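You operate a simulated robot arm through the tools that you are given. There is no shell and no other tool.

You run a simulated robot arm. Do the job below in one go: nothing can be reset, and whatever is moved stays where it is left.

JOB
Sand the dried filler nibs off the wall, then chalk the spot beside each low patch.
Fine: the sanding block on the rack; block and chalk go back; the high spots stay bare. Set down upright: chalk block. A coat counts when it lies all over at full strength: go over it till it gets no stronger. What is to be rubbed or washed off counts as gone when no trace of it is left.
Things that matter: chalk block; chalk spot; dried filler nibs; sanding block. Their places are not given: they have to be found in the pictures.

It is judged by the outcome, as a careful person would: the job done as asked, and still so three seconds after it is handed in. It fails if anything else is knocked over, pushed out of place, dropped, spilled or broken.

ROBOT AND FRAMES
A 6-joint arm with a two-finger parallel gripper, fixed in place. Base frame: the origin is at the foot of the arm, x ahead of it, y to its left, z up. Lengths are in cm, angles in degrees, forces in N, time in s.
With the tool pointing down near the work surface it reaches from about 14 to 74 cm from the base axis. Its first joint turns from -166.0 to 166.0 degrees. Payload 3.91 kg.
Tool frame: the origin (TCP) lies between the finger pads and is the grasp point; the fingertips stand 3 cm ahead of it; z points along the fingers, y is the line along which they close. The gripper opens to 11 cm. The fingers are 2 cm wide and 1 cm thick; the gripper's body (4.8 by 11.2 cm) begins 5.5 cm behind the TCP.
Orientation is that of the tool frame in the base frame, as a unit quaternion [w, x, y, z]. With the fingers straight down and closing along the base's y, the tool's x points along the base's -x, its y along +y and its z along -z.

CONTROLS
- The arm moves only by the tool move_arm. Its argument "moves" is a list of rows, each an object of numbers (a shift or turn left out is 0, a gripper value left out holds the last): "grip": the finger opening in cm, from 0 to 11; "dx", "dy", "dz": the shift along the tool's x, y, z in units of 25 mm (1.0 is 25 mm); "rx", "ry", "rz": the turn, a rotation vector about the tool's x, y, z in units of 5 degrees (1.0 is 5 degrees). In form: [{"grip": .., "dx": .., "dy": .., "dz": .., "rx": .., "ry": .., "rz": ..}, ...]. A call has 1 to 20 rows; each row shifts and turns the commanded pose from where the row before left it, along the tool's axes as they then stand. A call with a number of a shift or a turn outside -1 to 1 is refused whole. A row lasts 0.2 s, in which the tool goes at most 5 cm and 8.6 degrees; a call with a longer step from one row to the next is refused whole, and so is a gripper value outside its range. Where a pose cannot be reached the arm comes as near as it can. A force on the tool above 40 N (or 10 N above the force at the start of the call, whichever is more), or a blocked arm, ends the call early, and 0.2 s more pass. The fingers move at their own pace (about 4.5 cm/s each) and stop on an object; they squeeze with about 26 N. The grip force told is the motor's: it shows also when the fingers shut on nothing. Time passes only in rows, and 0.2 s behind the last, so rows that do not move let the fingers close. It gives the time, the measured TCP pose, the force on the tool (base axes), the opening and the grip force at its end, in the units of the frame above (readings bear some noise), with the torque about the TCP (base axes, N m) and any sound that the robot's microphone picked up.
- Cameras (640 x 400 px; columns grow to the right, rows downward): "scene" is fixed at [21.95, 50.03, 191.5]; the picture's right is [-0.65, -0.76, 0.00], its down [-0.50, 0.42, -0.76] and it looks along [0.58, -0.49, -0.65] (base axes); focal length 310 px, centre (320, 200). "wrist" rides on the gripper at [7.1, 2.2, -10.7] in the tool frame; the picture's right is [-0.29, 0.96, 0.00], its down [-0.76, -0.23, -0.61] and it looks along [-0.58, -0.18, 0.79] (tool axes); focal length 243 px, centre (320, 200).
- capture(camera): a new picture of that camera. It takes no simulated time.
- lift_body(by): slides the trunk up (or, below 0, down) by that many cm; the arm rides with it, the base frame stays. It gives what a move gives, with no picture.
- locate(camera, pixels): for up to 12 pixels [column, row] of the newest picture of that camera ("zoom" is the newest enlarged one), the place [x, y, z] in the base frame of the surface seen there, good to about 0.3 cm. It takes no simulated time.
- enlarge(camera, box): a new picture of the part [left, top, right, bottom] of that camera's present view, enlarged. It takes no simulated time.
- job_done(): hands the job in; it is judged then, once.

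Unless the task says otherwise, let go and move clear before handing in.

The tools are called by a JSON object that holds its "method" and its "body". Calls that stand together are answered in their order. move_arm: Moves the arm, as the interface text tells. Its arguments: {"type":"object","properties":{"moves":{"type":"array"}},"required":["moves"]} The other tools are called the same way: lift_body (by) slides the trunk up or down; capture (camera) takes a picture; locate (camera, pixels) gives the place of the surface under pixels of a picture; enlarge (camera, box) takes an enlarged picture of a part of a camera's view; job_done () hands the job in.

At the start:

```text
t: 0.0
ee_pos: [32.55, 0.74, 141.47]
tool_rot: [-0.001, 0.0, 1.0, 0.0]
ft_force: [0.2, -0.2, -0.2]
ft_torque: [0.0, 0.0, 0.01]
grip_width: 10.98
gripper_force: 0.0
trunk travel left (down, up): [-59.0, 0.0]
```

scene: 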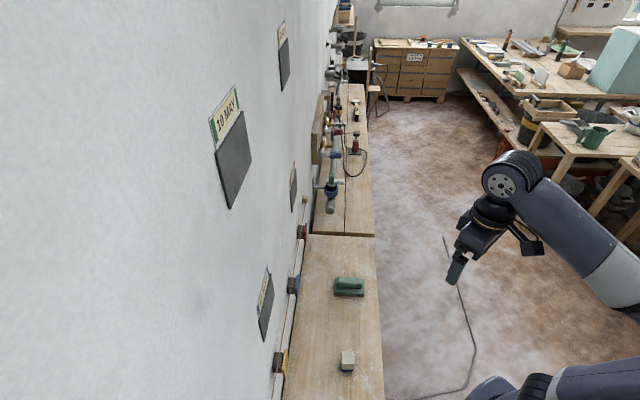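
wrist: 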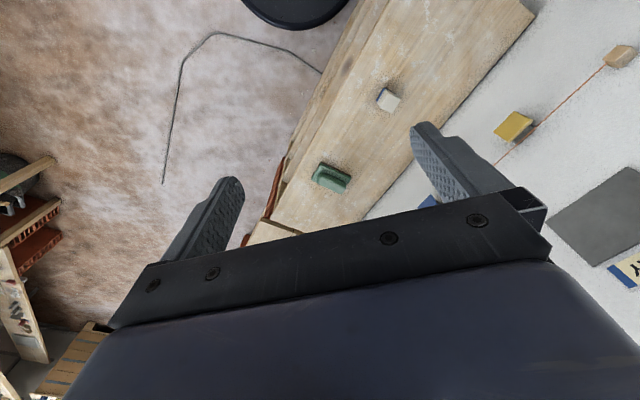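

The scene picture shows a wall with grey panels and labels on the left, a green block near (349,287) and a pale block near (347,360) on a bench. I'll enlarge to see the wall and the blocks in detail.

{"method": "enlarge", "body": {"camera": "scene", "box": [180, 200, 400, 400]}}

{"method": "locate", "body": {"camera": "scene", "pixels": [[349, 281], [349, 292], [347, 353], [347, 365], [100, 200], [200, 300], [235, 150], [225, 115], [284, 65], [265, 305], [293, 190], [320, 340]]}}

{"method": "enlarge", "body": {"camera": "scene", "box": [0, 0, 320, 200]}}

{"method": "enlarge", "body": {"camera": "scene", "box": [0, 200, 320, 400]}}

```text
2.00 times, centred on (290, 300) of scene
```

zoom: 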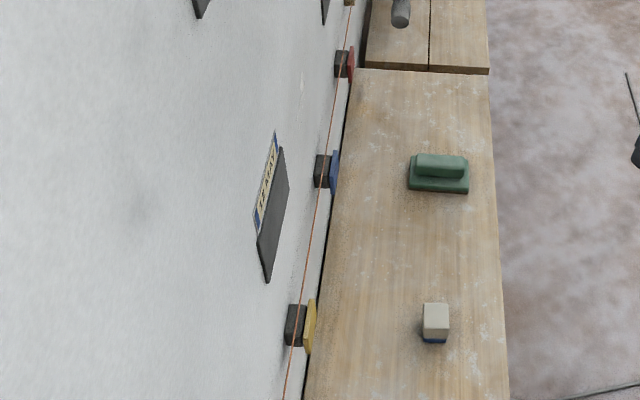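

```text
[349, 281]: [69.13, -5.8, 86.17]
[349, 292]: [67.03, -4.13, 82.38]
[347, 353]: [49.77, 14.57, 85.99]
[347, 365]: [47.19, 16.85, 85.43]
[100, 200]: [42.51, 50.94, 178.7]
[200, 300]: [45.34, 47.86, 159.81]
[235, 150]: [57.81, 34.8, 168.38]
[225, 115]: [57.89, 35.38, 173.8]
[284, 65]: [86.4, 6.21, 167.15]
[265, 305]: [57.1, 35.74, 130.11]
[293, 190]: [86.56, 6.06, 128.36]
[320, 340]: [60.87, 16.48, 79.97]
```

```text
2.00 times, centred on (160, 100) of scene
```

zoom: 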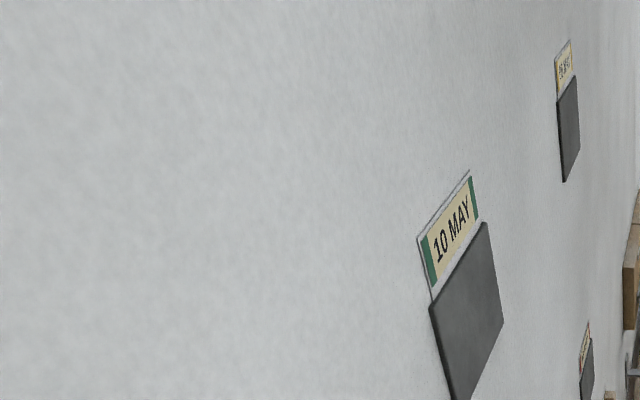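

```text
2.00 times, centred on (160, 300) of scene
```

zoom: 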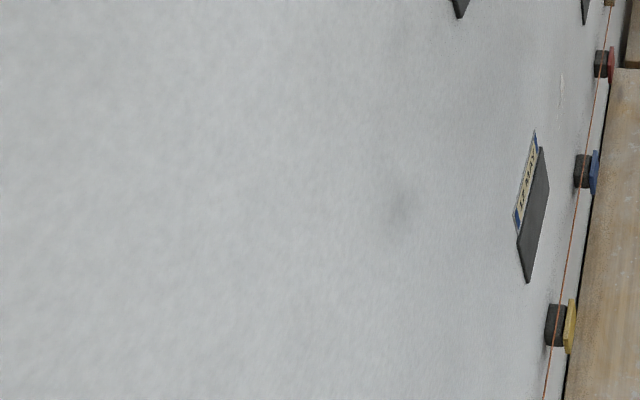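

The wall runs obliquely (x+y ≈ 93.3), with panels and labels hung on it and a string line with coloured wedges lower down. I'll enlarge the wrist view for details of the blocks and of the wall's lower part.

{"method": "enlarge", "body": {"camera": "wrist", "box": [290, 40, 450, 220]}}

{"method": "enlarge", "body": {"camera": "wrist", "box": [420, 0, 640, 290]}}

{"method": "enlarge", "body": {"camera": "scene", "box": [310, 260, 390, 380]}}

{"method": "enlarge", "body": {"camera": "scene", "box": [240, 160, 340, 260]}}

```text
2.22 times, centred on (370, 130) of wrist
```

zoom: 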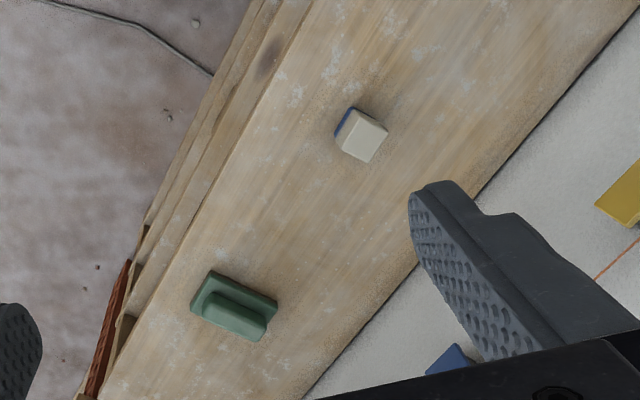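

```text
1.38 times, centred on (530, 145) of wrist
```

zoom: 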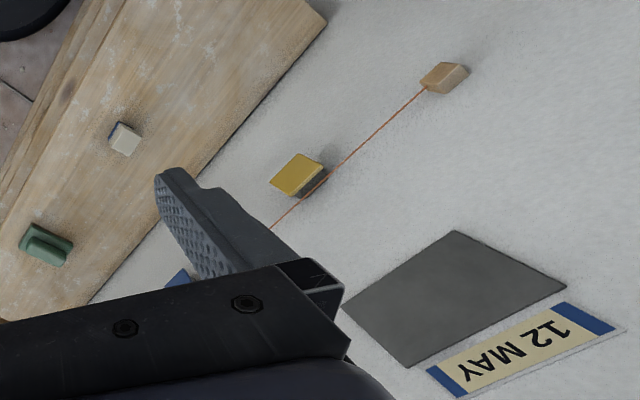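

```text
3.33 times, centred on (350, 320) of scene
```

zoom: 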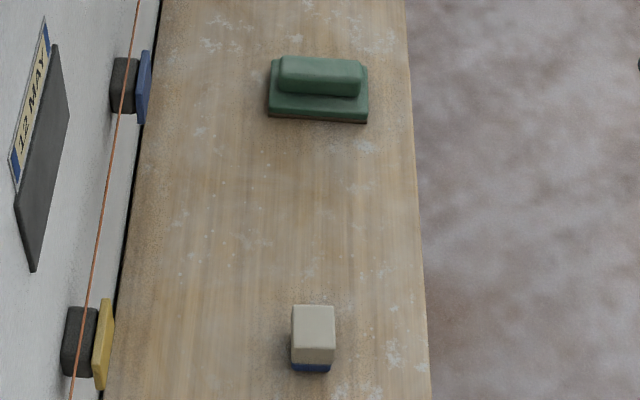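

```text
4.00 times, centred on (290, 210) of scene
```

zoom: 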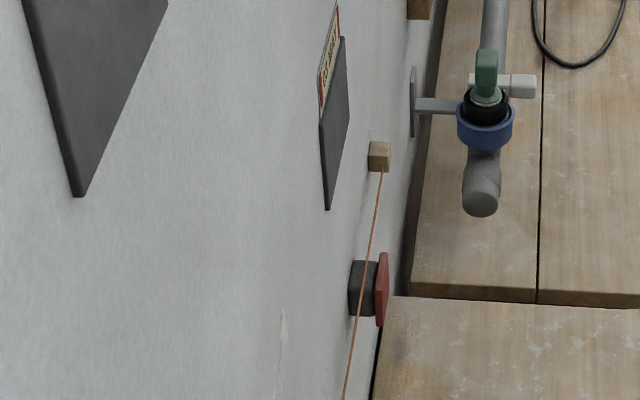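

The rack bench holds the green sanding block (handle on top) and a pale chalk block with a blue base; a pale sliver on the wall near scene (281,242) may be a nib. I'll swing the arm to face the wall for a better view with the wrist camera.

{"method": "move_arm", "body": {"moves": [{"grip": 11, "rz": -0.9, "dy": 1}, {"rz": -0.9, "dy": 1}, {"rz": -0.9, "dy": 1}, {"rz": -0.9, "dy": 1}, {"rz": -0.9, "dy": 1}, {"rz": -0.9, "dy": 1}, {"rz": -0.9, "dy": 1}, {"rz": -0.9, "dy": 1}, {"rz": -0.9, "dy": 1}, {"rz": -0.9, "dy": 1}]}}

{"method": "capture", "body": {"camera": "wrist"}}

```text
t: 2.2
ee_pos: [23.96, 23.91, 141.35]
tool_rot: [0.0, -0.383, 0.924, -0.001]
ft_force: [0.7, 0.1, 0.0]
ft_torque: [0.02, 0.01, -0.02]
grip_width: 11.01
gripper_force: 0.1
trunk travel left (down, up): [-59.0, 0.0]
```

```text
taken
```

wrist: 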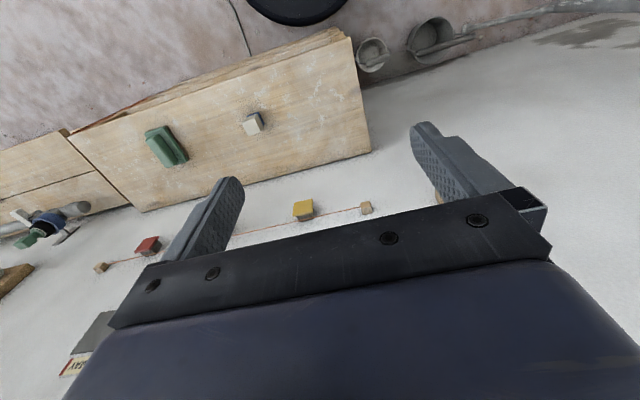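

The wrist view now shows the bench with both blocks and the string line along the wall's lower part; the gripper hides the rest. I'll pitch the tool up toward the wall.

{"method": "move_arm", "body": {"moves": [{"ry": -1}, {"ry": -1}, {"ry": -1}, {"ry": -1}, {"ry": -1}, {"ry": -1}, {"ry": -1}, {"ry": -1}, {"ry": -1}, {"ry": -1}, {"ry": -1}, {"ry": -1}]}}

{"method": "capture", "body": {"camera": "wrist"}}

{"method": "capture", "body": {"camera": "scene"}}

```text
t: 4.8
ee_pos: [24.16, 23.64, 141.43]
tool_rot: [0.462, -0.331, 0.8, 0.191]
ft_force: [0.1, 0.5, -1.0]
ft_torque: [0.01, -0.01, -0.01]
grip_width: 11.0
gripper_force: 0.1
trunk travel left (down, up): [-59.0, 0.0]
```

```text
taken
```

wrist: 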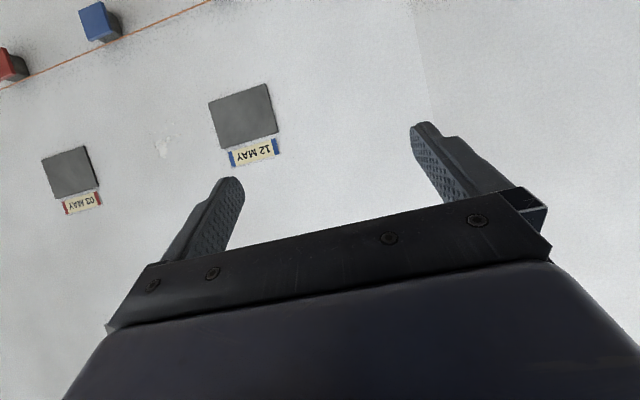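

```text
taken
```

scene: 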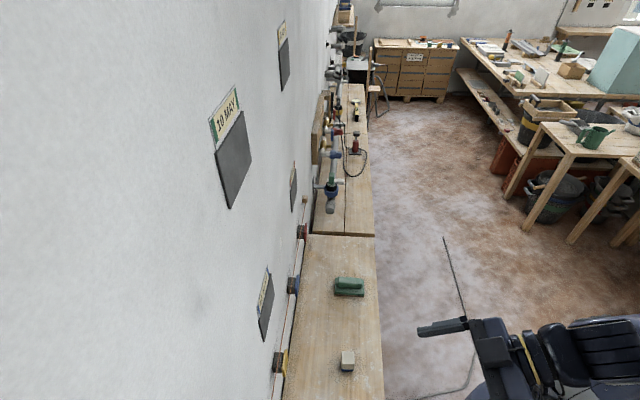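

The wrist view shows grey patches "12 MAY" and "03 MAY", a pale irregular nib around (163,145), and red and blue wedges on the string. I'll enlarge for detail.

{"method": "enlarge", "body": {"camera": "wrist", "box": [0, 0, 320, 230]}}

{"method": "enlarge", "body": {"camera": "wrist", "box": [120, 80, 300, 190]}}

{"method": "locate", "body": {"camera": "wrist", "pixels": [[163, 145], [243, 115], [300, 100], [70, 172], [130, 130], [254, 153], [82, 203], [102, 22], [12, 68], [155, 20], [345, 150], [20, 250]]}}

```text
1.74 times, centred on (160, 115) of wrist
```

zoom: 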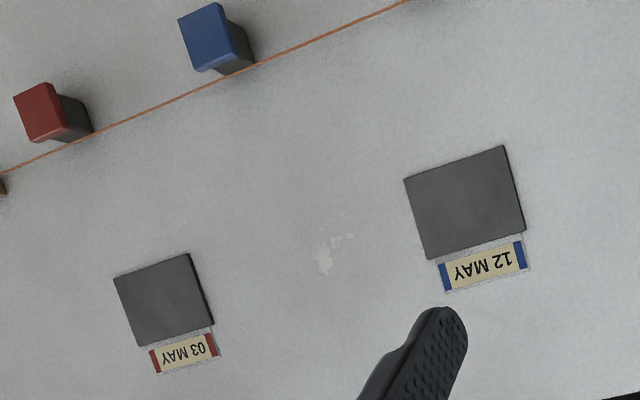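

```text
3.56 times, centred on (210, 135) of wrist
```

zoom: 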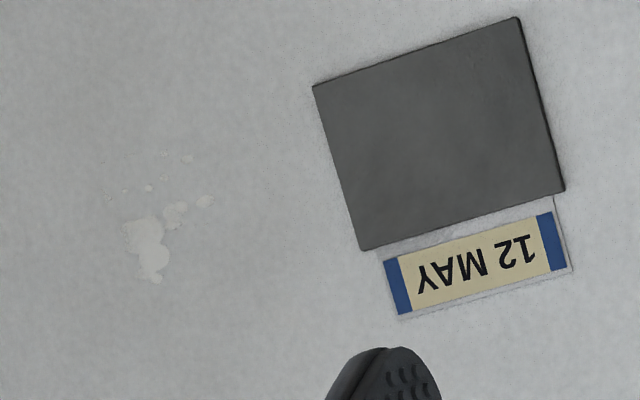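

```text
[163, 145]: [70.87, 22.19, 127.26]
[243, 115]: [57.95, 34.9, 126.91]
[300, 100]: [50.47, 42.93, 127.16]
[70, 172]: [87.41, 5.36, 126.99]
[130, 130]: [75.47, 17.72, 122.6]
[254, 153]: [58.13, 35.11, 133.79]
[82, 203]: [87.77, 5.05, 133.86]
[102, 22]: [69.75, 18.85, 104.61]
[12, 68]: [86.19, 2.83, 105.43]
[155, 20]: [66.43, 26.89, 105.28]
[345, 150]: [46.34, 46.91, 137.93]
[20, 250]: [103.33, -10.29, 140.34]
```

The nibs sit around (70.9, 22.2, 127) and the grey plates are about 0.5 cm proud; the string wedges (red, blue, yellow) look like gauges matched by colour to the date labels. I'll lower the trunk to look closely at the string line and check the bench edges.

{"method": "locate", "body": {"camera": "scene", "pixels": [[378, 260], [381, 350], [310, 245], [284, 387], [350, 237], [300, 300], [279, 362], [292, 285], [301, 232], [305, 199], [277, 387], [335, 200]]}}

{"method": "lift_body", "body": {"by": -22}}

{"method": "capture", "body": {"camera": "wrist"}}

```text
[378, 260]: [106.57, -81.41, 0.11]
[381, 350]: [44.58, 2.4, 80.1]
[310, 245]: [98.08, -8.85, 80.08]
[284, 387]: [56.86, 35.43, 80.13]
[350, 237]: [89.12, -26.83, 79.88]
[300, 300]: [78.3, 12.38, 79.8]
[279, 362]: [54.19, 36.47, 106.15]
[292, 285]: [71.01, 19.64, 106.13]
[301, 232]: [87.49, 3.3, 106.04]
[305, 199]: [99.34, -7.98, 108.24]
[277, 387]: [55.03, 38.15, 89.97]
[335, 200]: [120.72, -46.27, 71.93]
```

```text
t: 7.1
ee_pos: [24.3, 23.69, 119.39]
tool_rot: [0.462, -0.332, 0.8, 0.191]
ft_force: [0.4, 0.0, 0.7]
ft_torque: [0.0, 0.0, -0.05]
grip_width: 11.0
gripper_force: 0.1
trunk travel left (down, up): [-37.0, 22.0]
```

```text
taken
```

wrist: 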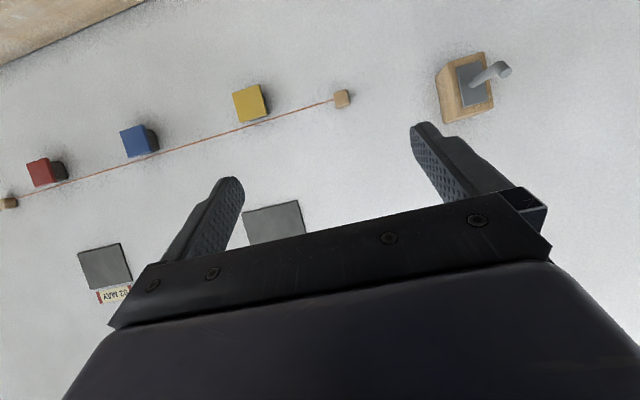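

Three coloured blocks (red, blue, yellow) sit just below the string, plus a wooden hook block on the right. I'll enlarge to compare each with the string.

{"method": "enlarge", "body": {"camera": "wrist", "box": [0, 120, 180, 220]}}

{"method": "enlarge", "body": {"camera": "wrist", "box": [200, 60, 380, 160]}}

{"method": "enlarge", "body": {"camera": "wrist", "box": [420, 30, 540, 130]}}

{"method": "locate", "body": {"camera": "wrist", "pixels": [[40, 172], [133, 143], [247, 103], [342, 98], [10, 203], [60, 170], [152, 140], [200, 138], [475, 75], [290, 115], [455, 90], [500, 70]]}}

```text
3.56 times, centred on (90, 170) of wrist
```

zoom: 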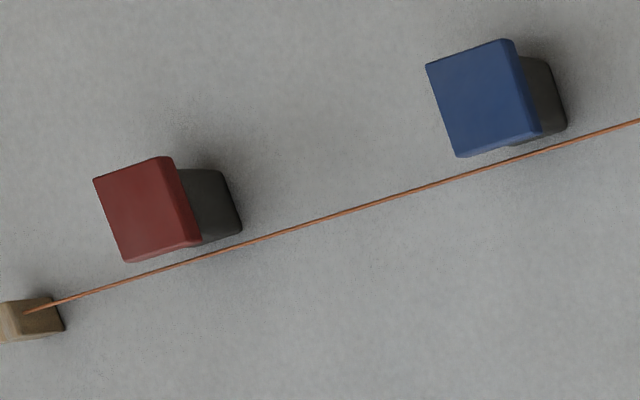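

```text
3.56 times, centred on (290, 110) of wrist
```

zoom: 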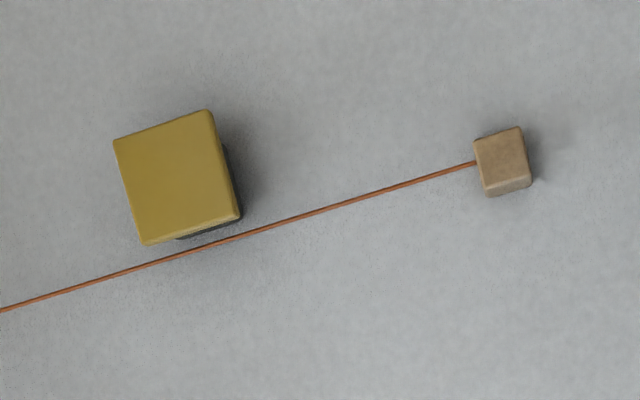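

```text
4.00 times, centred on (480, 80) of wrist
```

zoom: 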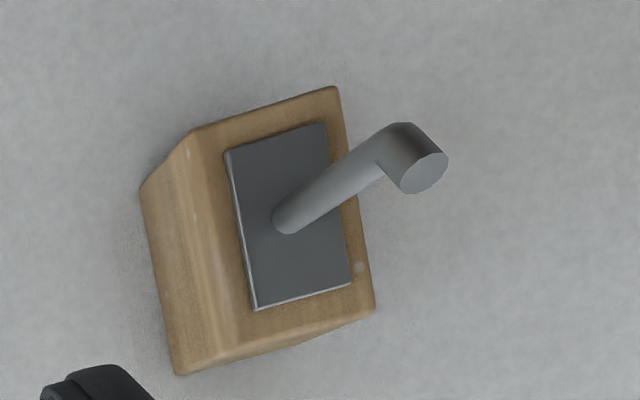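

```text
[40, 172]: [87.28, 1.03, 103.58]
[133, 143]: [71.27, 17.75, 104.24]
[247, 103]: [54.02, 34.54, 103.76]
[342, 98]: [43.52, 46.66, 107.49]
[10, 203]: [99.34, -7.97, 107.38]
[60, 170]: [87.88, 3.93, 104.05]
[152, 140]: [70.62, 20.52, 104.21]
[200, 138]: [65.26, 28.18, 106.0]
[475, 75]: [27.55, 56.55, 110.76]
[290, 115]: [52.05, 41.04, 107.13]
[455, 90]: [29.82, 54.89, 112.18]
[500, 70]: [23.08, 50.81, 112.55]
```

The string blocks all stand about equally far out, so they give no obvious reading yet. I'll enlarge scene regions: the dark smudge near (199,302), the two high plates, and the region around the low ones.

{"method": "enlarge", "body": {"camera": "scene", "box": [150, 260, 250, 350]}}

{"method": "enlarge", "body": {"camera": "scene", "box": [190, 60, 280, 220]}}

{"method": "enlarge", "body": {"camera": "scene", "box": [260, 10, 320, 110]}}

{"method": "enlarge", "body": {"camera": "scene", "box": [230, 230, 300, 350]}}

```text
4.44 times, centred on (200, 305) of scene
```

zoom: 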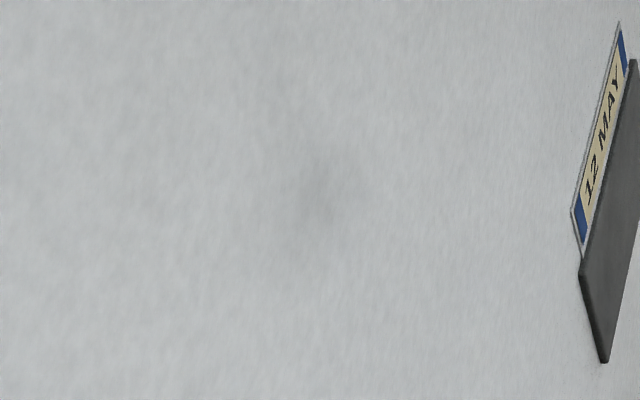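

```text
2.50 times, centred on (235, 140) of scene
```

zoom: 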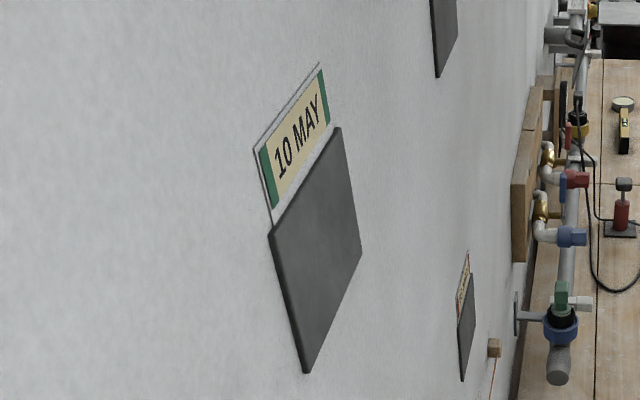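

```text
4.00 times, centred on (290, 60) of scene
```

zoom: 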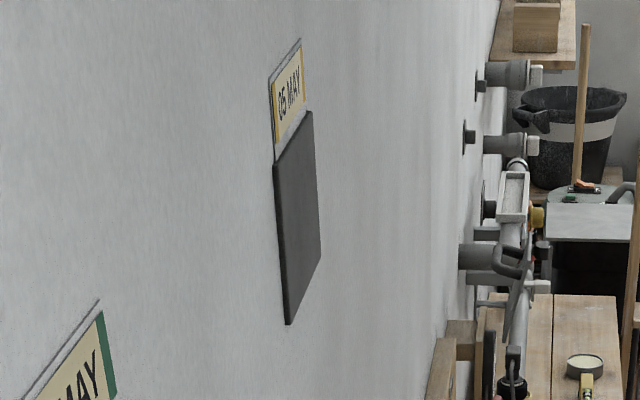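

```text
3.33 times, centred on (265, 290) of scene
```

zoom: 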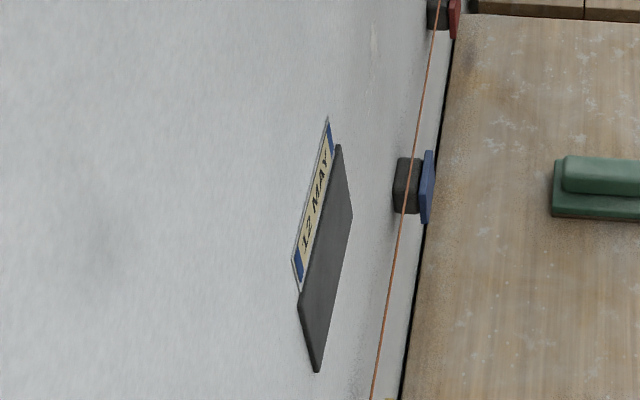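

Four plates are labelled 10 MAY (green), 05 MAY (yellow), 12 MAY (blue) and 03 MAY (red), while the string has yellow, blue and red blocks. I'll zoom in tightly on each block and the string to read how they differ.

{"method": "enlarge", "body": {"camera": "scene", "box": [262, 340, 302, 390]}}

{"method": "enlarge", "body": {"camera": "scene", "box": [275, 265, 311, 305]}}

{"method": "enlarge", "body": {"camera": "scene", "box": [285, 215, 321, 250]}}

{"method": "enlarge", "body": {"camera": "scene", "box": [290, 180, 320, 215]}}

```text
8.00 times, centred on (282, 365) of scene
```

zoom: 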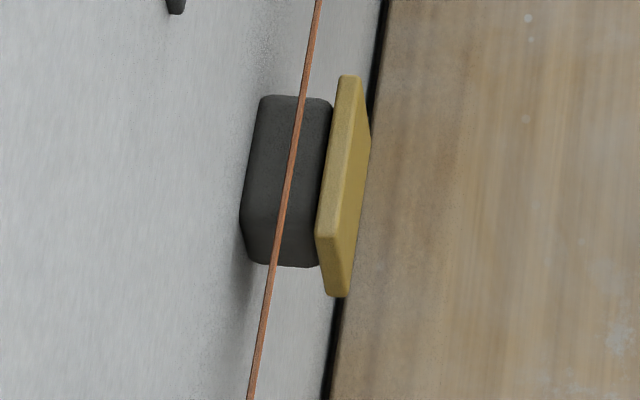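

```text
10.00 times, centred on (293, 285) of scene
```

zoom: 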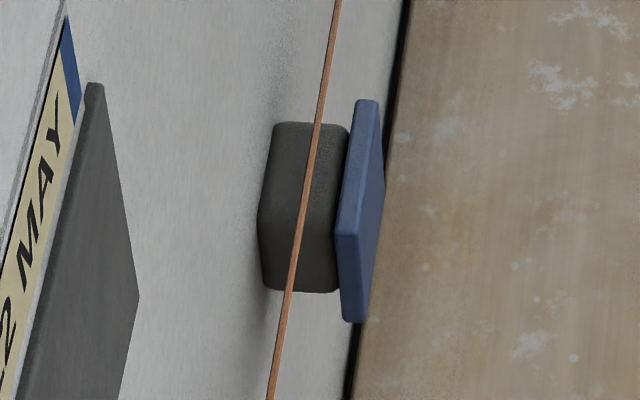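

```text
11.43 times, centred on (303, 232) of scene
```

zoom: 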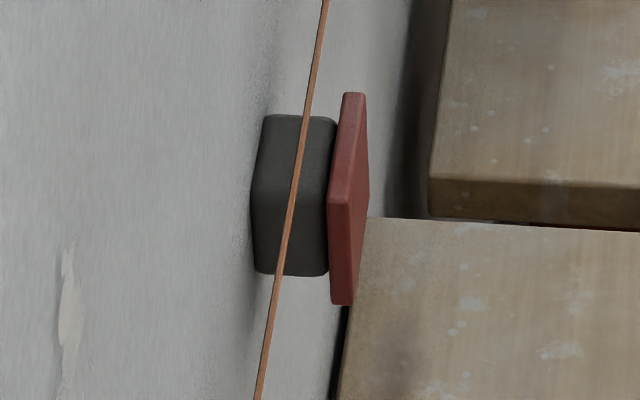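

```text
11.43 times, centred on (305, 198) of scene
```

zoom: 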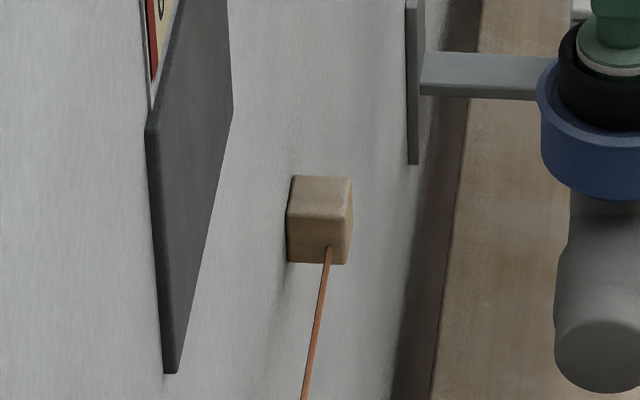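

All three string blocks relate to the string alike, so they tell nothing about depth. I'll go closer to the wall plates with the wrist camera to find the actual chalk spots and any low/high cues.

{"method": "lift_body", "body": {"by": 17}}

{"method": "move_arm", "body": {"moves": [{"ry": -1, "dy": -1}, {"ry": -1, "dy": -1}, {"ry": -1, "dy": -1}, {"ry": -1, "dy": -1}, {"dy": -1}, {"dy": -1}, {"dz": 0.8}, {"dz": 0.8}]}}

{"method": "capture", "body": {"camera": "wrist"}}

```text
t: 9.1
ee_pos: [24.18, 23.68, 136.49]
tool_rot: [0.462, -0.331, 0.8, 0.19]
ft_force: [0.3, 0.0, 0.1]
ft_torque: [-0.02, 0.02, -0.02]
grip_width: 10.99
gripper_force: 0.0
trunk travel left (down, up): [-54.0, 5.0]
```

```text
t: 10.8
ee_pos: [37.31, 15.86, 135.74]
tool_rot: [0.594, -0.293, 0.707, 0.246]
ft_force: [0.0, -0.4, 0.8]
ft_torque: [-0.03, -0.01, 0.01]
grip_width: 10.97
gripper_force: 0.0
trunk travel left (down, up): [-54.0, 5.0]
```

```text
taken
```

wrist: 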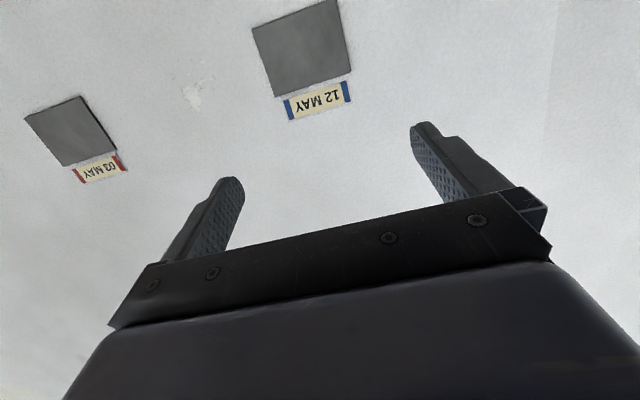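

{"method": "enlarge", "body": {"camera": "wrist", "box": [0, 0, 220, 190]}}

{"method": "enlarge", "body": {"camera": "wrist", "box": [160, 0, 380, 130]}}

{"method": "locate", "body": {"camera": "wrist", "pixels": [[192, 95], [253, 30], [276, 97], [352, 72], [335, 2], [290, 108], [345, 92], [24, 117], [80, 96], [116, 150], [63, 167], [312, 45]]}}

```text
2.11 times, centred on (110, 95) of wrist
```

zoom: 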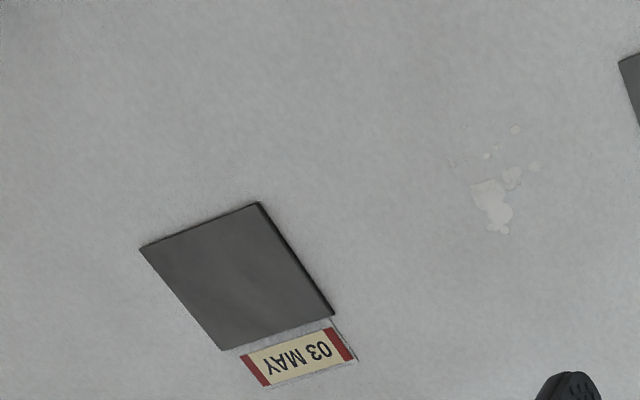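

```text
2.91 times, centred on (270, 65) of wrist
```

zoom: 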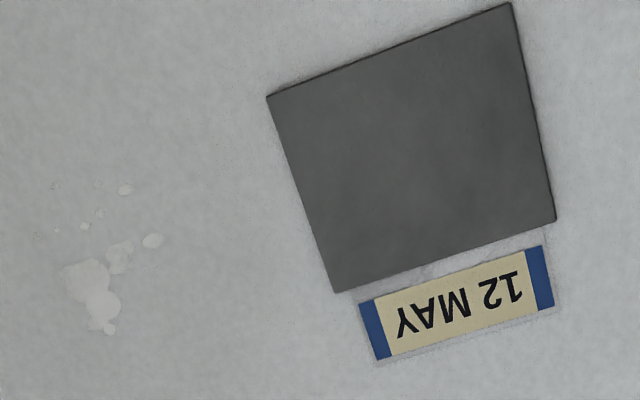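

```text
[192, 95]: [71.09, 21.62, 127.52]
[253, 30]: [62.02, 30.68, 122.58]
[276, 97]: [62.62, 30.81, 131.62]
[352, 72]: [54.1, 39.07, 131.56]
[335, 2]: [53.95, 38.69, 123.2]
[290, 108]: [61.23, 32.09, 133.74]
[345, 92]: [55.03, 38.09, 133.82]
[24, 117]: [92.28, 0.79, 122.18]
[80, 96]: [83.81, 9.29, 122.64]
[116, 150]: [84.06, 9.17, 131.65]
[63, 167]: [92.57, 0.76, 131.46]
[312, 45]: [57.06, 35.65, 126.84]
```

The plates are about 12×9 cm slate-like tiles with date labels, and nothing else is marked near them so far. I'll check the rest of the room for any chart or key that tells which patches are low.

{"method": "enlarge", "body": {"camera": "scene", "box": [300, 0, 480, 130]}}

{"method": "enlarge", "body": {"camera": "scene", "box": [460, 0, 640, 130]}}

{"method": "enlarge", "body": {"camera": "scene", "box": [300, 60, 400, 240]}}

{"method": "enlarge", "body": {"camera": "scene", "box": [480, 60, 640, 260]}}

```text
3.08 times, centred on (390, 65) of scene
```

zoom: 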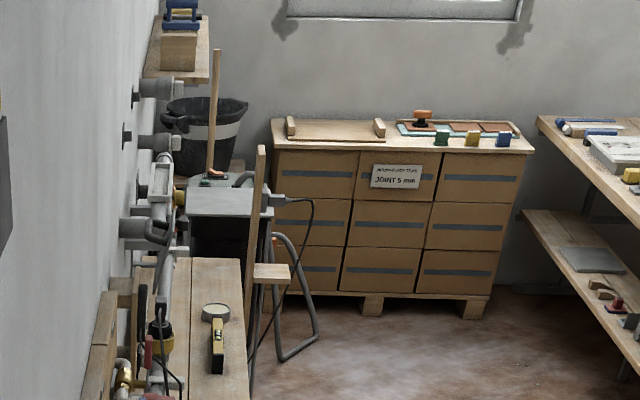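

```text
3.08 times, centred on (550, 65) of scene
```

zoom: 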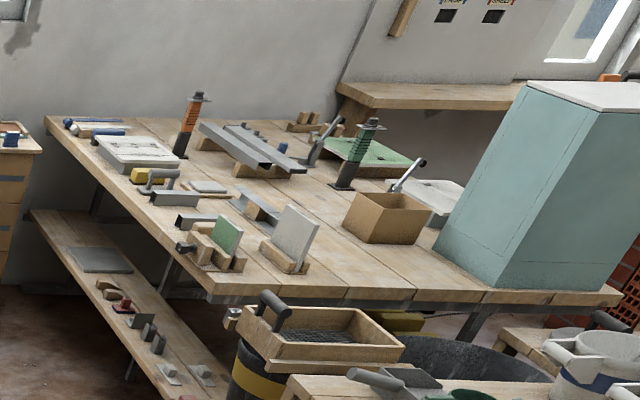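

```text
2.22 times, centred on (350, 150) of scene
```

zoom: 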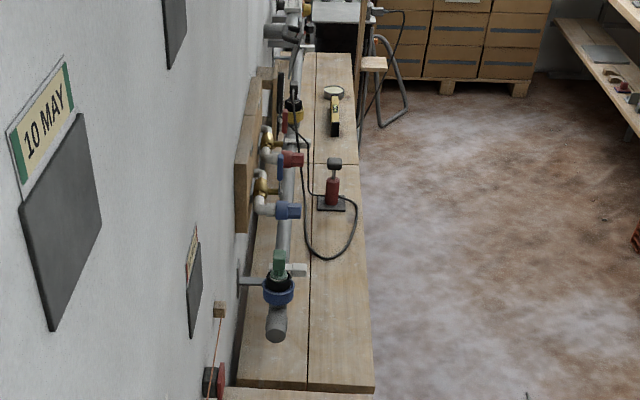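

```text
2.00 times, centred on (560, 160) of scene
```

zoom: 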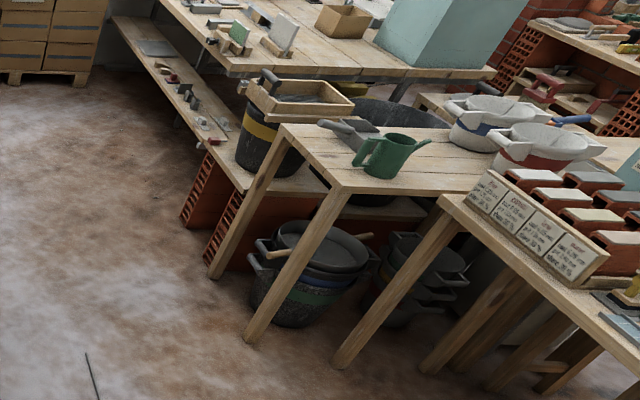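

The room is a general trades workshop with many unrelated fixtures. There are cards with dark squares at the top right of the scene view, so I'll zoom in there and on the card box at right.

{"method": "enlarge", "body": {"camera": "scene", "box": [560, 0, 640, 50]}}

{"method": "enlarge", "body": {"camera": "scene", "box": [580, 130, 640, 210]}}

{"method": "enlarge", "body": {"camera": "scene", "box": [400, 40, 430, 70]}}

{"method": "enlarge", "body": {"camera": "scene", "box": [320, 240, 400, 400]}}

```text
8.00 times, centred on (600, 25) of scene
```

zoom: 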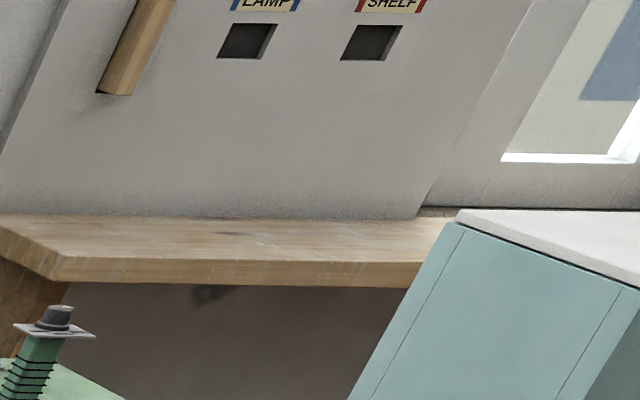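

```text
5.00 times, centred on (610, 170) of scene
```

zoom: 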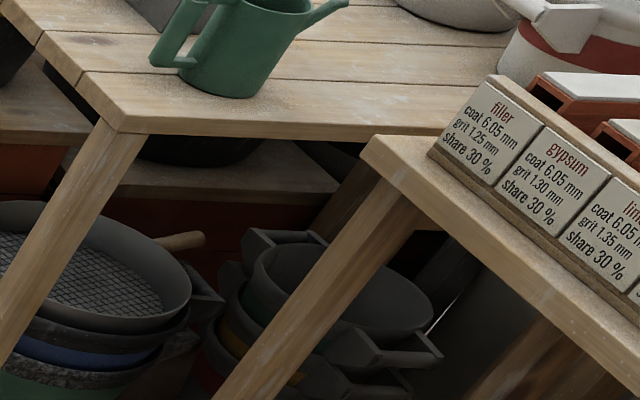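

```text
13.33 times, centred on (415, 55) of scene
```

zoom: 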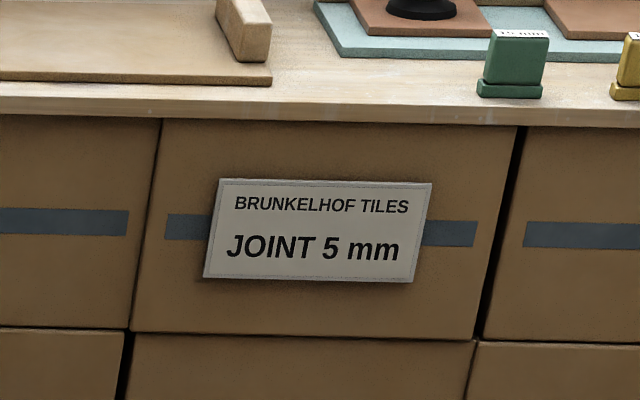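

```text
2.50 times, centred on (360, 320) of scene
```

zoom: 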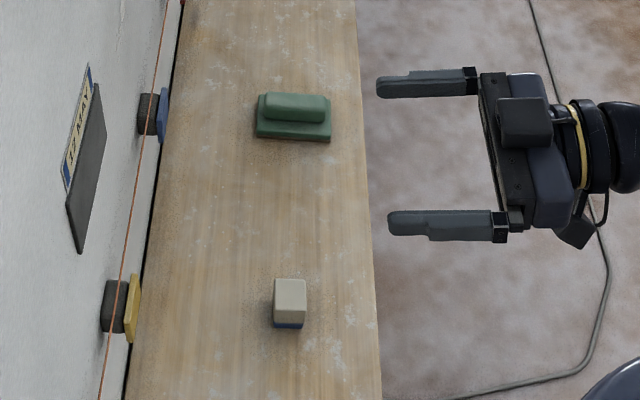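

Those cards read "LAMP" and "SHELF" and the boxes are tile boxes, so they belong to other work. I'll bring the camera nearer the string blocks, straight on, to see whether the wall there shows any spots or gaps.

{"method": "lift_body", "body": {"by": -24}}

{"method": "move_arm", "body": {"moves": [{"dy": -1}, {"dy": -1}, {"dy": -1}, {"dy": -1}, {"dy": -1}, {"dy": -1}, {"dz": 0.5}]}}

{"method": "capture", "body": {"camera": "wrist"}}

```text
t: 13.3
ee_pos: [38.76, 16.05, 109.86]
tool_rot: [0.569, -0.288, 0.727, 0.254]
ft_force: [-0.7, -0.1, 0.0]
ft_torque: [-0.03, -0.02, -0.03]
grip_width: 11.0
gripper_force: 0.1
trunk travel left (down, up): [-30.0, 29.0]
```

```text
t: 14.9
ee_pos: [48.75, 6.27, 111.75]
tool_rot: [0.594, -0.293, 0.708, 0.245]
ft_force: [-0.3, 0.3, 0.0]
ft_torque: [-0.01, 0.02, 0.04]
grip_width: 10.98
gripper_force: 0.0
trunk travel left (down, up): [-30.0, 29.0]
```

```text
taken
```

wrist: 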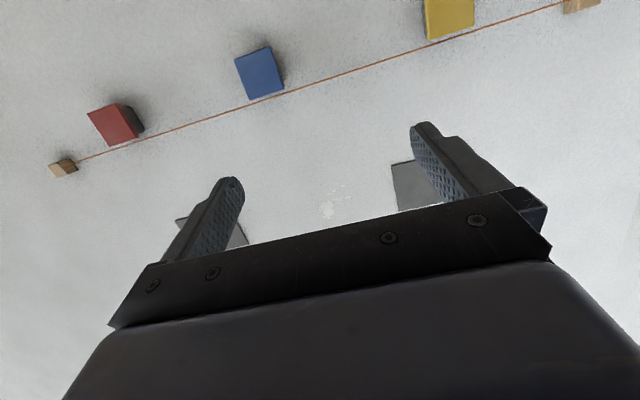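

The blocks show at (115,125) red, (260,73) blue and (450,18) yellow. I'll enlarge each against the string and measure depths.

{"method": "enlarge", "body": {"camera": "wrist", "box": [40, 90, 170, 190]}}

{"method": "enlarge", "body": {"camera": "wrist", "box": [210, 20, 320, 120]}}

{"method": "enlarge", "body": {"camera": "wrist", "box": [400, 0, 510, 70]}}

{"method": "locate", "body": {"camera": "wrist", "pixels": [[105, 125], [115, 128], [110, 118], [255, 72], [262, 78], [265, 65], [445, 18], [455, 12], [440, 25], [134, 118], [329, 210], [320, 150]]}}

```text
4.00 times, centred on (105, 140) of wrist
```

zoom: 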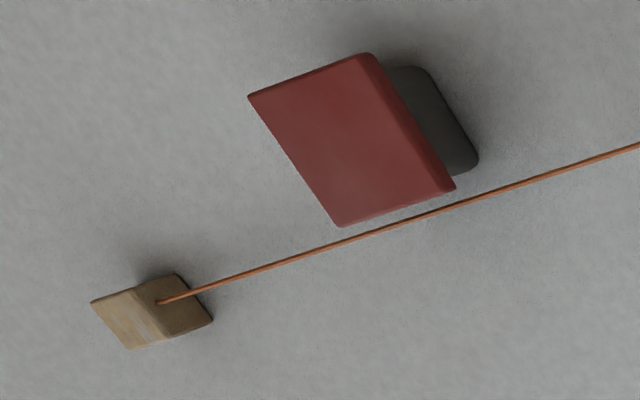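

```text
4.00 times, centred on (265, 70) of wrist
```

zoom: 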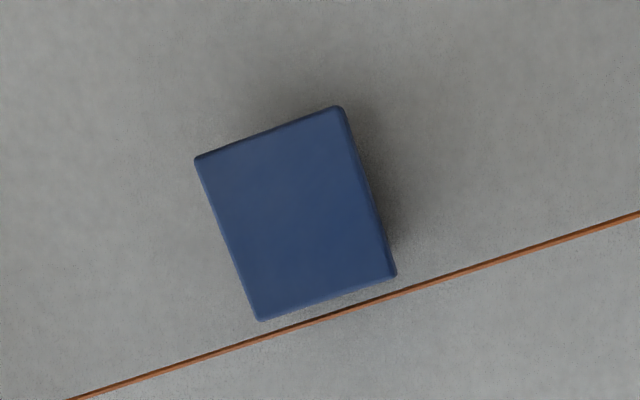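

```text
5.71 times, centred on (455, 35) of wrist
```

zoom: 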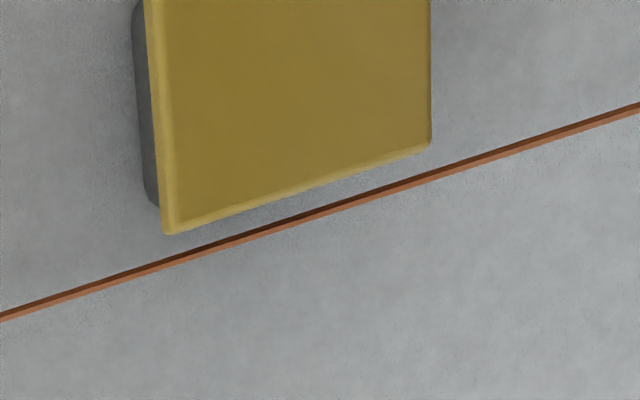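

```text
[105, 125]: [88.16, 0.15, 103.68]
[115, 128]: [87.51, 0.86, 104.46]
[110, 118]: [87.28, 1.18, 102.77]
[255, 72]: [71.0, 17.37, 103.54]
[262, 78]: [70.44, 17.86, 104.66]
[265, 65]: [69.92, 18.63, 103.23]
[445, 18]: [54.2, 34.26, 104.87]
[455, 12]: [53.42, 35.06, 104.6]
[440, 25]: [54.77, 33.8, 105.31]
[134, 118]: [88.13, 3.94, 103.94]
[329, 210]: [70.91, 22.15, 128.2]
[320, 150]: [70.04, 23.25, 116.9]
```

All three caps sit equally far from the wall (x+y≈88.4), so they carry no low/high reading. I'll raise the trunk and pitch up to examine the upper plates and the smudge.

{"method": "lift_body", "body": {"by": 29}}

{"method": "move_arm", "body": {"moves": [{"ry": -1, "dx": -1}, {"ry": -1, "dx": -1}, {"ry": -1, "dx": -1}, {"ry": -1, "dx": -1}, {"ry": -1}, {"ry": -1}]}}

{"method": "capture", "body": {"camera": "wrist"}}

```text
t: 17.9
ee_pos: [48.82, 6.29, 140.69]
tool_rot: [0.594, -0.293, 0.707, 0.246]
ft_force: [-0.2, 0.0, -0.5]
ft_torque: [-0.01, 0.02, 0.02]
grip_width: 10.99
gripper_force: 0.0
trunk travel left (down, up): [-59.0, 0.0]
```

```text
t: 19.3
ee_pos: [49.15, 6.65, 150.55]
tool_rot: [0.757, -0.22, 0.529, 0.313]
ft_force: [1.4, 0.0, -0.1]
ft_torque: [-0.01, -0.05, -0.02]
grip_width: 11.02
gripper_force: 0.1
trunk travel left (down, up): [-59.0, 0.0]
```

```text
taken
```

wrist: 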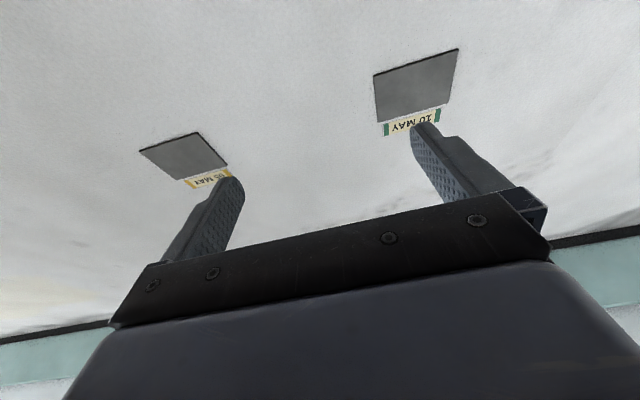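

The upper wall holds only the 05 MAY and 10 MAY plates, at (183,156) and (415,85). I'll enlarge to check for subtle features around them, and measure plates against the wall.

{"method": "enlarge", "body": {"camera": "wrist", "box": [100, 20, 340, 200]}}

{"method": "enlarge", "body": {"camera": "wrist", "box": [300, 0, 640, 200]}}

{"method": "locate", "body": {"camera": "wrist", "pixels": [[183, 156], [170, 150], [195, 160], [415, 85], [400, 90], [430, 70], [300, 100], [140, 200], [490, 80], [410, 122], [200, 181], [330, 60]]}}

```text
2.22 times, centred on (220, 110) of wrist
```

zoom: 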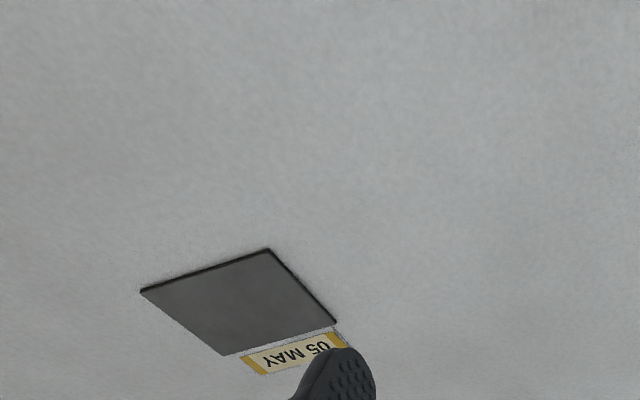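

```text
1.88 times, centred on (470, 100) of wrist
```

zoom: 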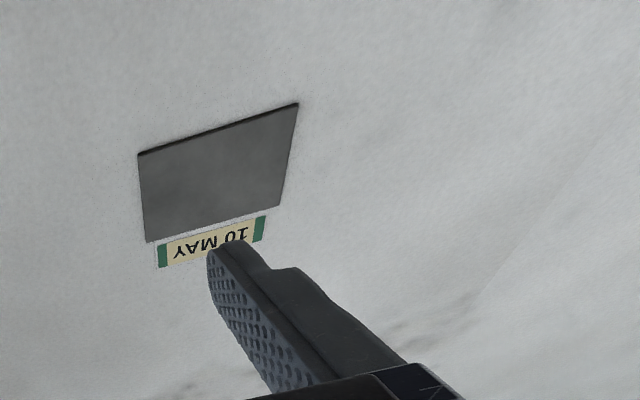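

```text
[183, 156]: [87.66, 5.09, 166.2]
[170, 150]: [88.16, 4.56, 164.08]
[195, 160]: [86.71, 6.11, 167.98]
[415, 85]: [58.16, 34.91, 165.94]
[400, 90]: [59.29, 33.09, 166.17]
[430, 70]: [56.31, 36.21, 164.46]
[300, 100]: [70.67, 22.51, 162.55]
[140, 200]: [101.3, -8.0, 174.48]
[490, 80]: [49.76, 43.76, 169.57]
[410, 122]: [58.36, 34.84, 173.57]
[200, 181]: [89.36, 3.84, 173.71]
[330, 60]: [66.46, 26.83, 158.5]
```

Four slate plates are the only chalkable spots: a low pair (z≈127, 12 MAY and 03 MAY) and a high pair (z≈166, 10 MAY and 05 MAY). Before deciding I'll inspect the dark smudge seen at scene (199,302), around (45,48,160), from the front.

{"method": "move_arm", "body": {"moves": [{"dy": 1}, {"dy": 1}, {"dy": 1}, {"dy": 1}, {"dy": 1}, {"dy": 1}, {"dy": 1}, {"dy": 1}, {"dy": 1}, {"dy": 1}, {"dy": 1}, {"dy": 1}]}}

{"method": "capture", "body": {"camera": "wrist"}}

{"method": "capture", "body": {"camera": "scene"}}

```text
t: 21.9
ee_pos: [31.91, 23.64, 150.31]
tool_rot: [0.756, -0.22, 0.53, 0.314]
ft_force: [-0.2, 1.1, 0.7]
ft_torque: [0.0, -0.01, -0.03]
grip_width: 10.98
gripper_force: 0.0
out of reach, approached as far as the arm can: row 10, 11, 12
trunk travel left (down, up): [-59.0, 0.0]
```

```text
taken
```

wrist: 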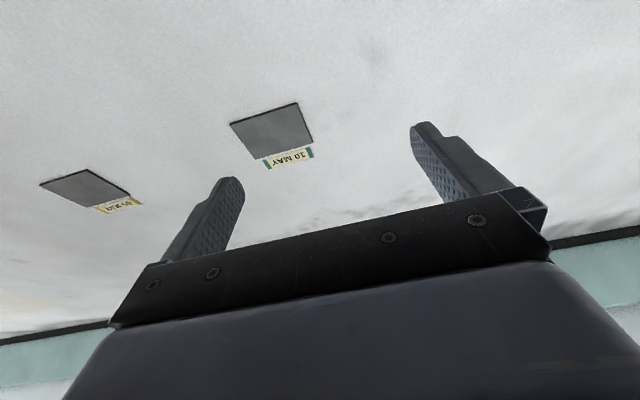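

```text
taken
```

scene: 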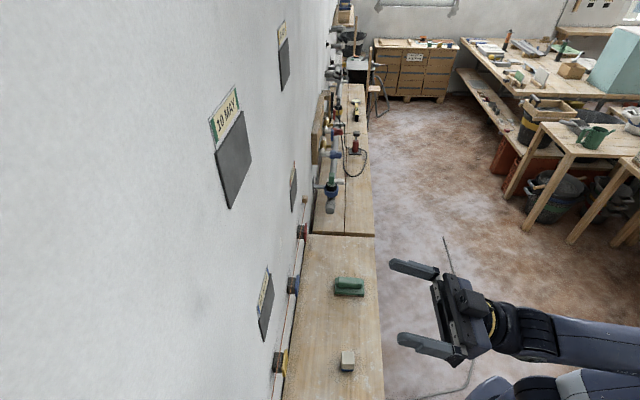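

The smudge shows faintly near wrist (375,55). I'll enlarge and locate it.

{"method": "enlarge", "body": {"camera": "wrist", "box": [300, 0, 460, 120]}}

{"method": "locate", "body": {"camera": "wrist", "pixels": [[375, 55], [380, 50], [365, 60], [410, 60], [330, 50], [270, 130], [85, 188], [480, 80], [400, 30], [350, 100]]}}

{"method": "enlarge", "body": {"camera": "wrist", "box": [0, 0, 240, 230]}}

```text
3.33 times, centred on (380, 60) of wrist
```

zoom: 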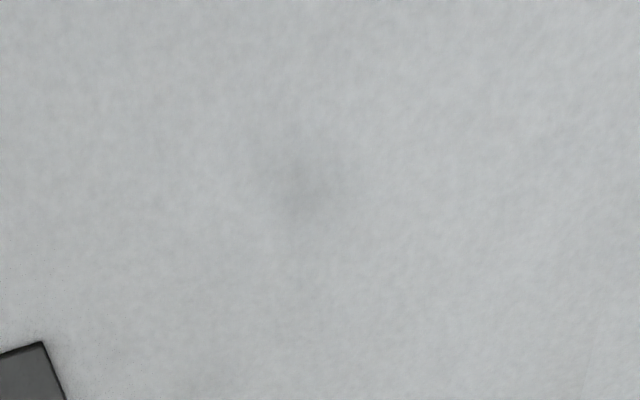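

```text
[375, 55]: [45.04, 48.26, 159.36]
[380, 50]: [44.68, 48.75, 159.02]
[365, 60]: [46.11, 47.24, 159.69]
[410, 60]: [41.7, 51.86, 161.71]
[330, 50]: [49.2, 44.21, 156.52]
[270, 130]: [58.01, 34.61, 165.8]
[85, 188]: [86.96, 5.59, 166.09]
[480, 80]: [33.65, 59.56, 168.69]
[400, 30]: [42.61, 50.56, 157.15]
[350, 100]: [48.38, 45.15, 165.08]
```

```text
1.74 times, centred on (120, 115) of wrist
```

zoom: 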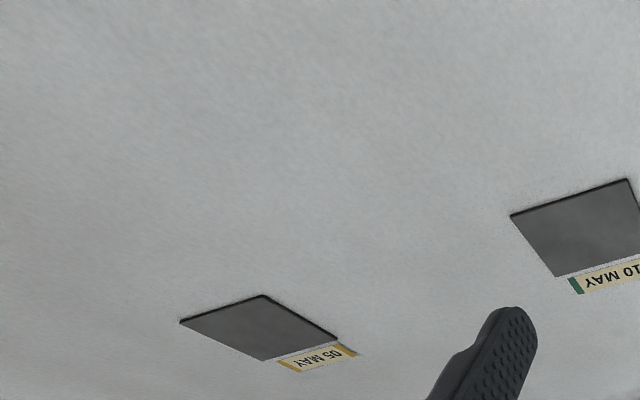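

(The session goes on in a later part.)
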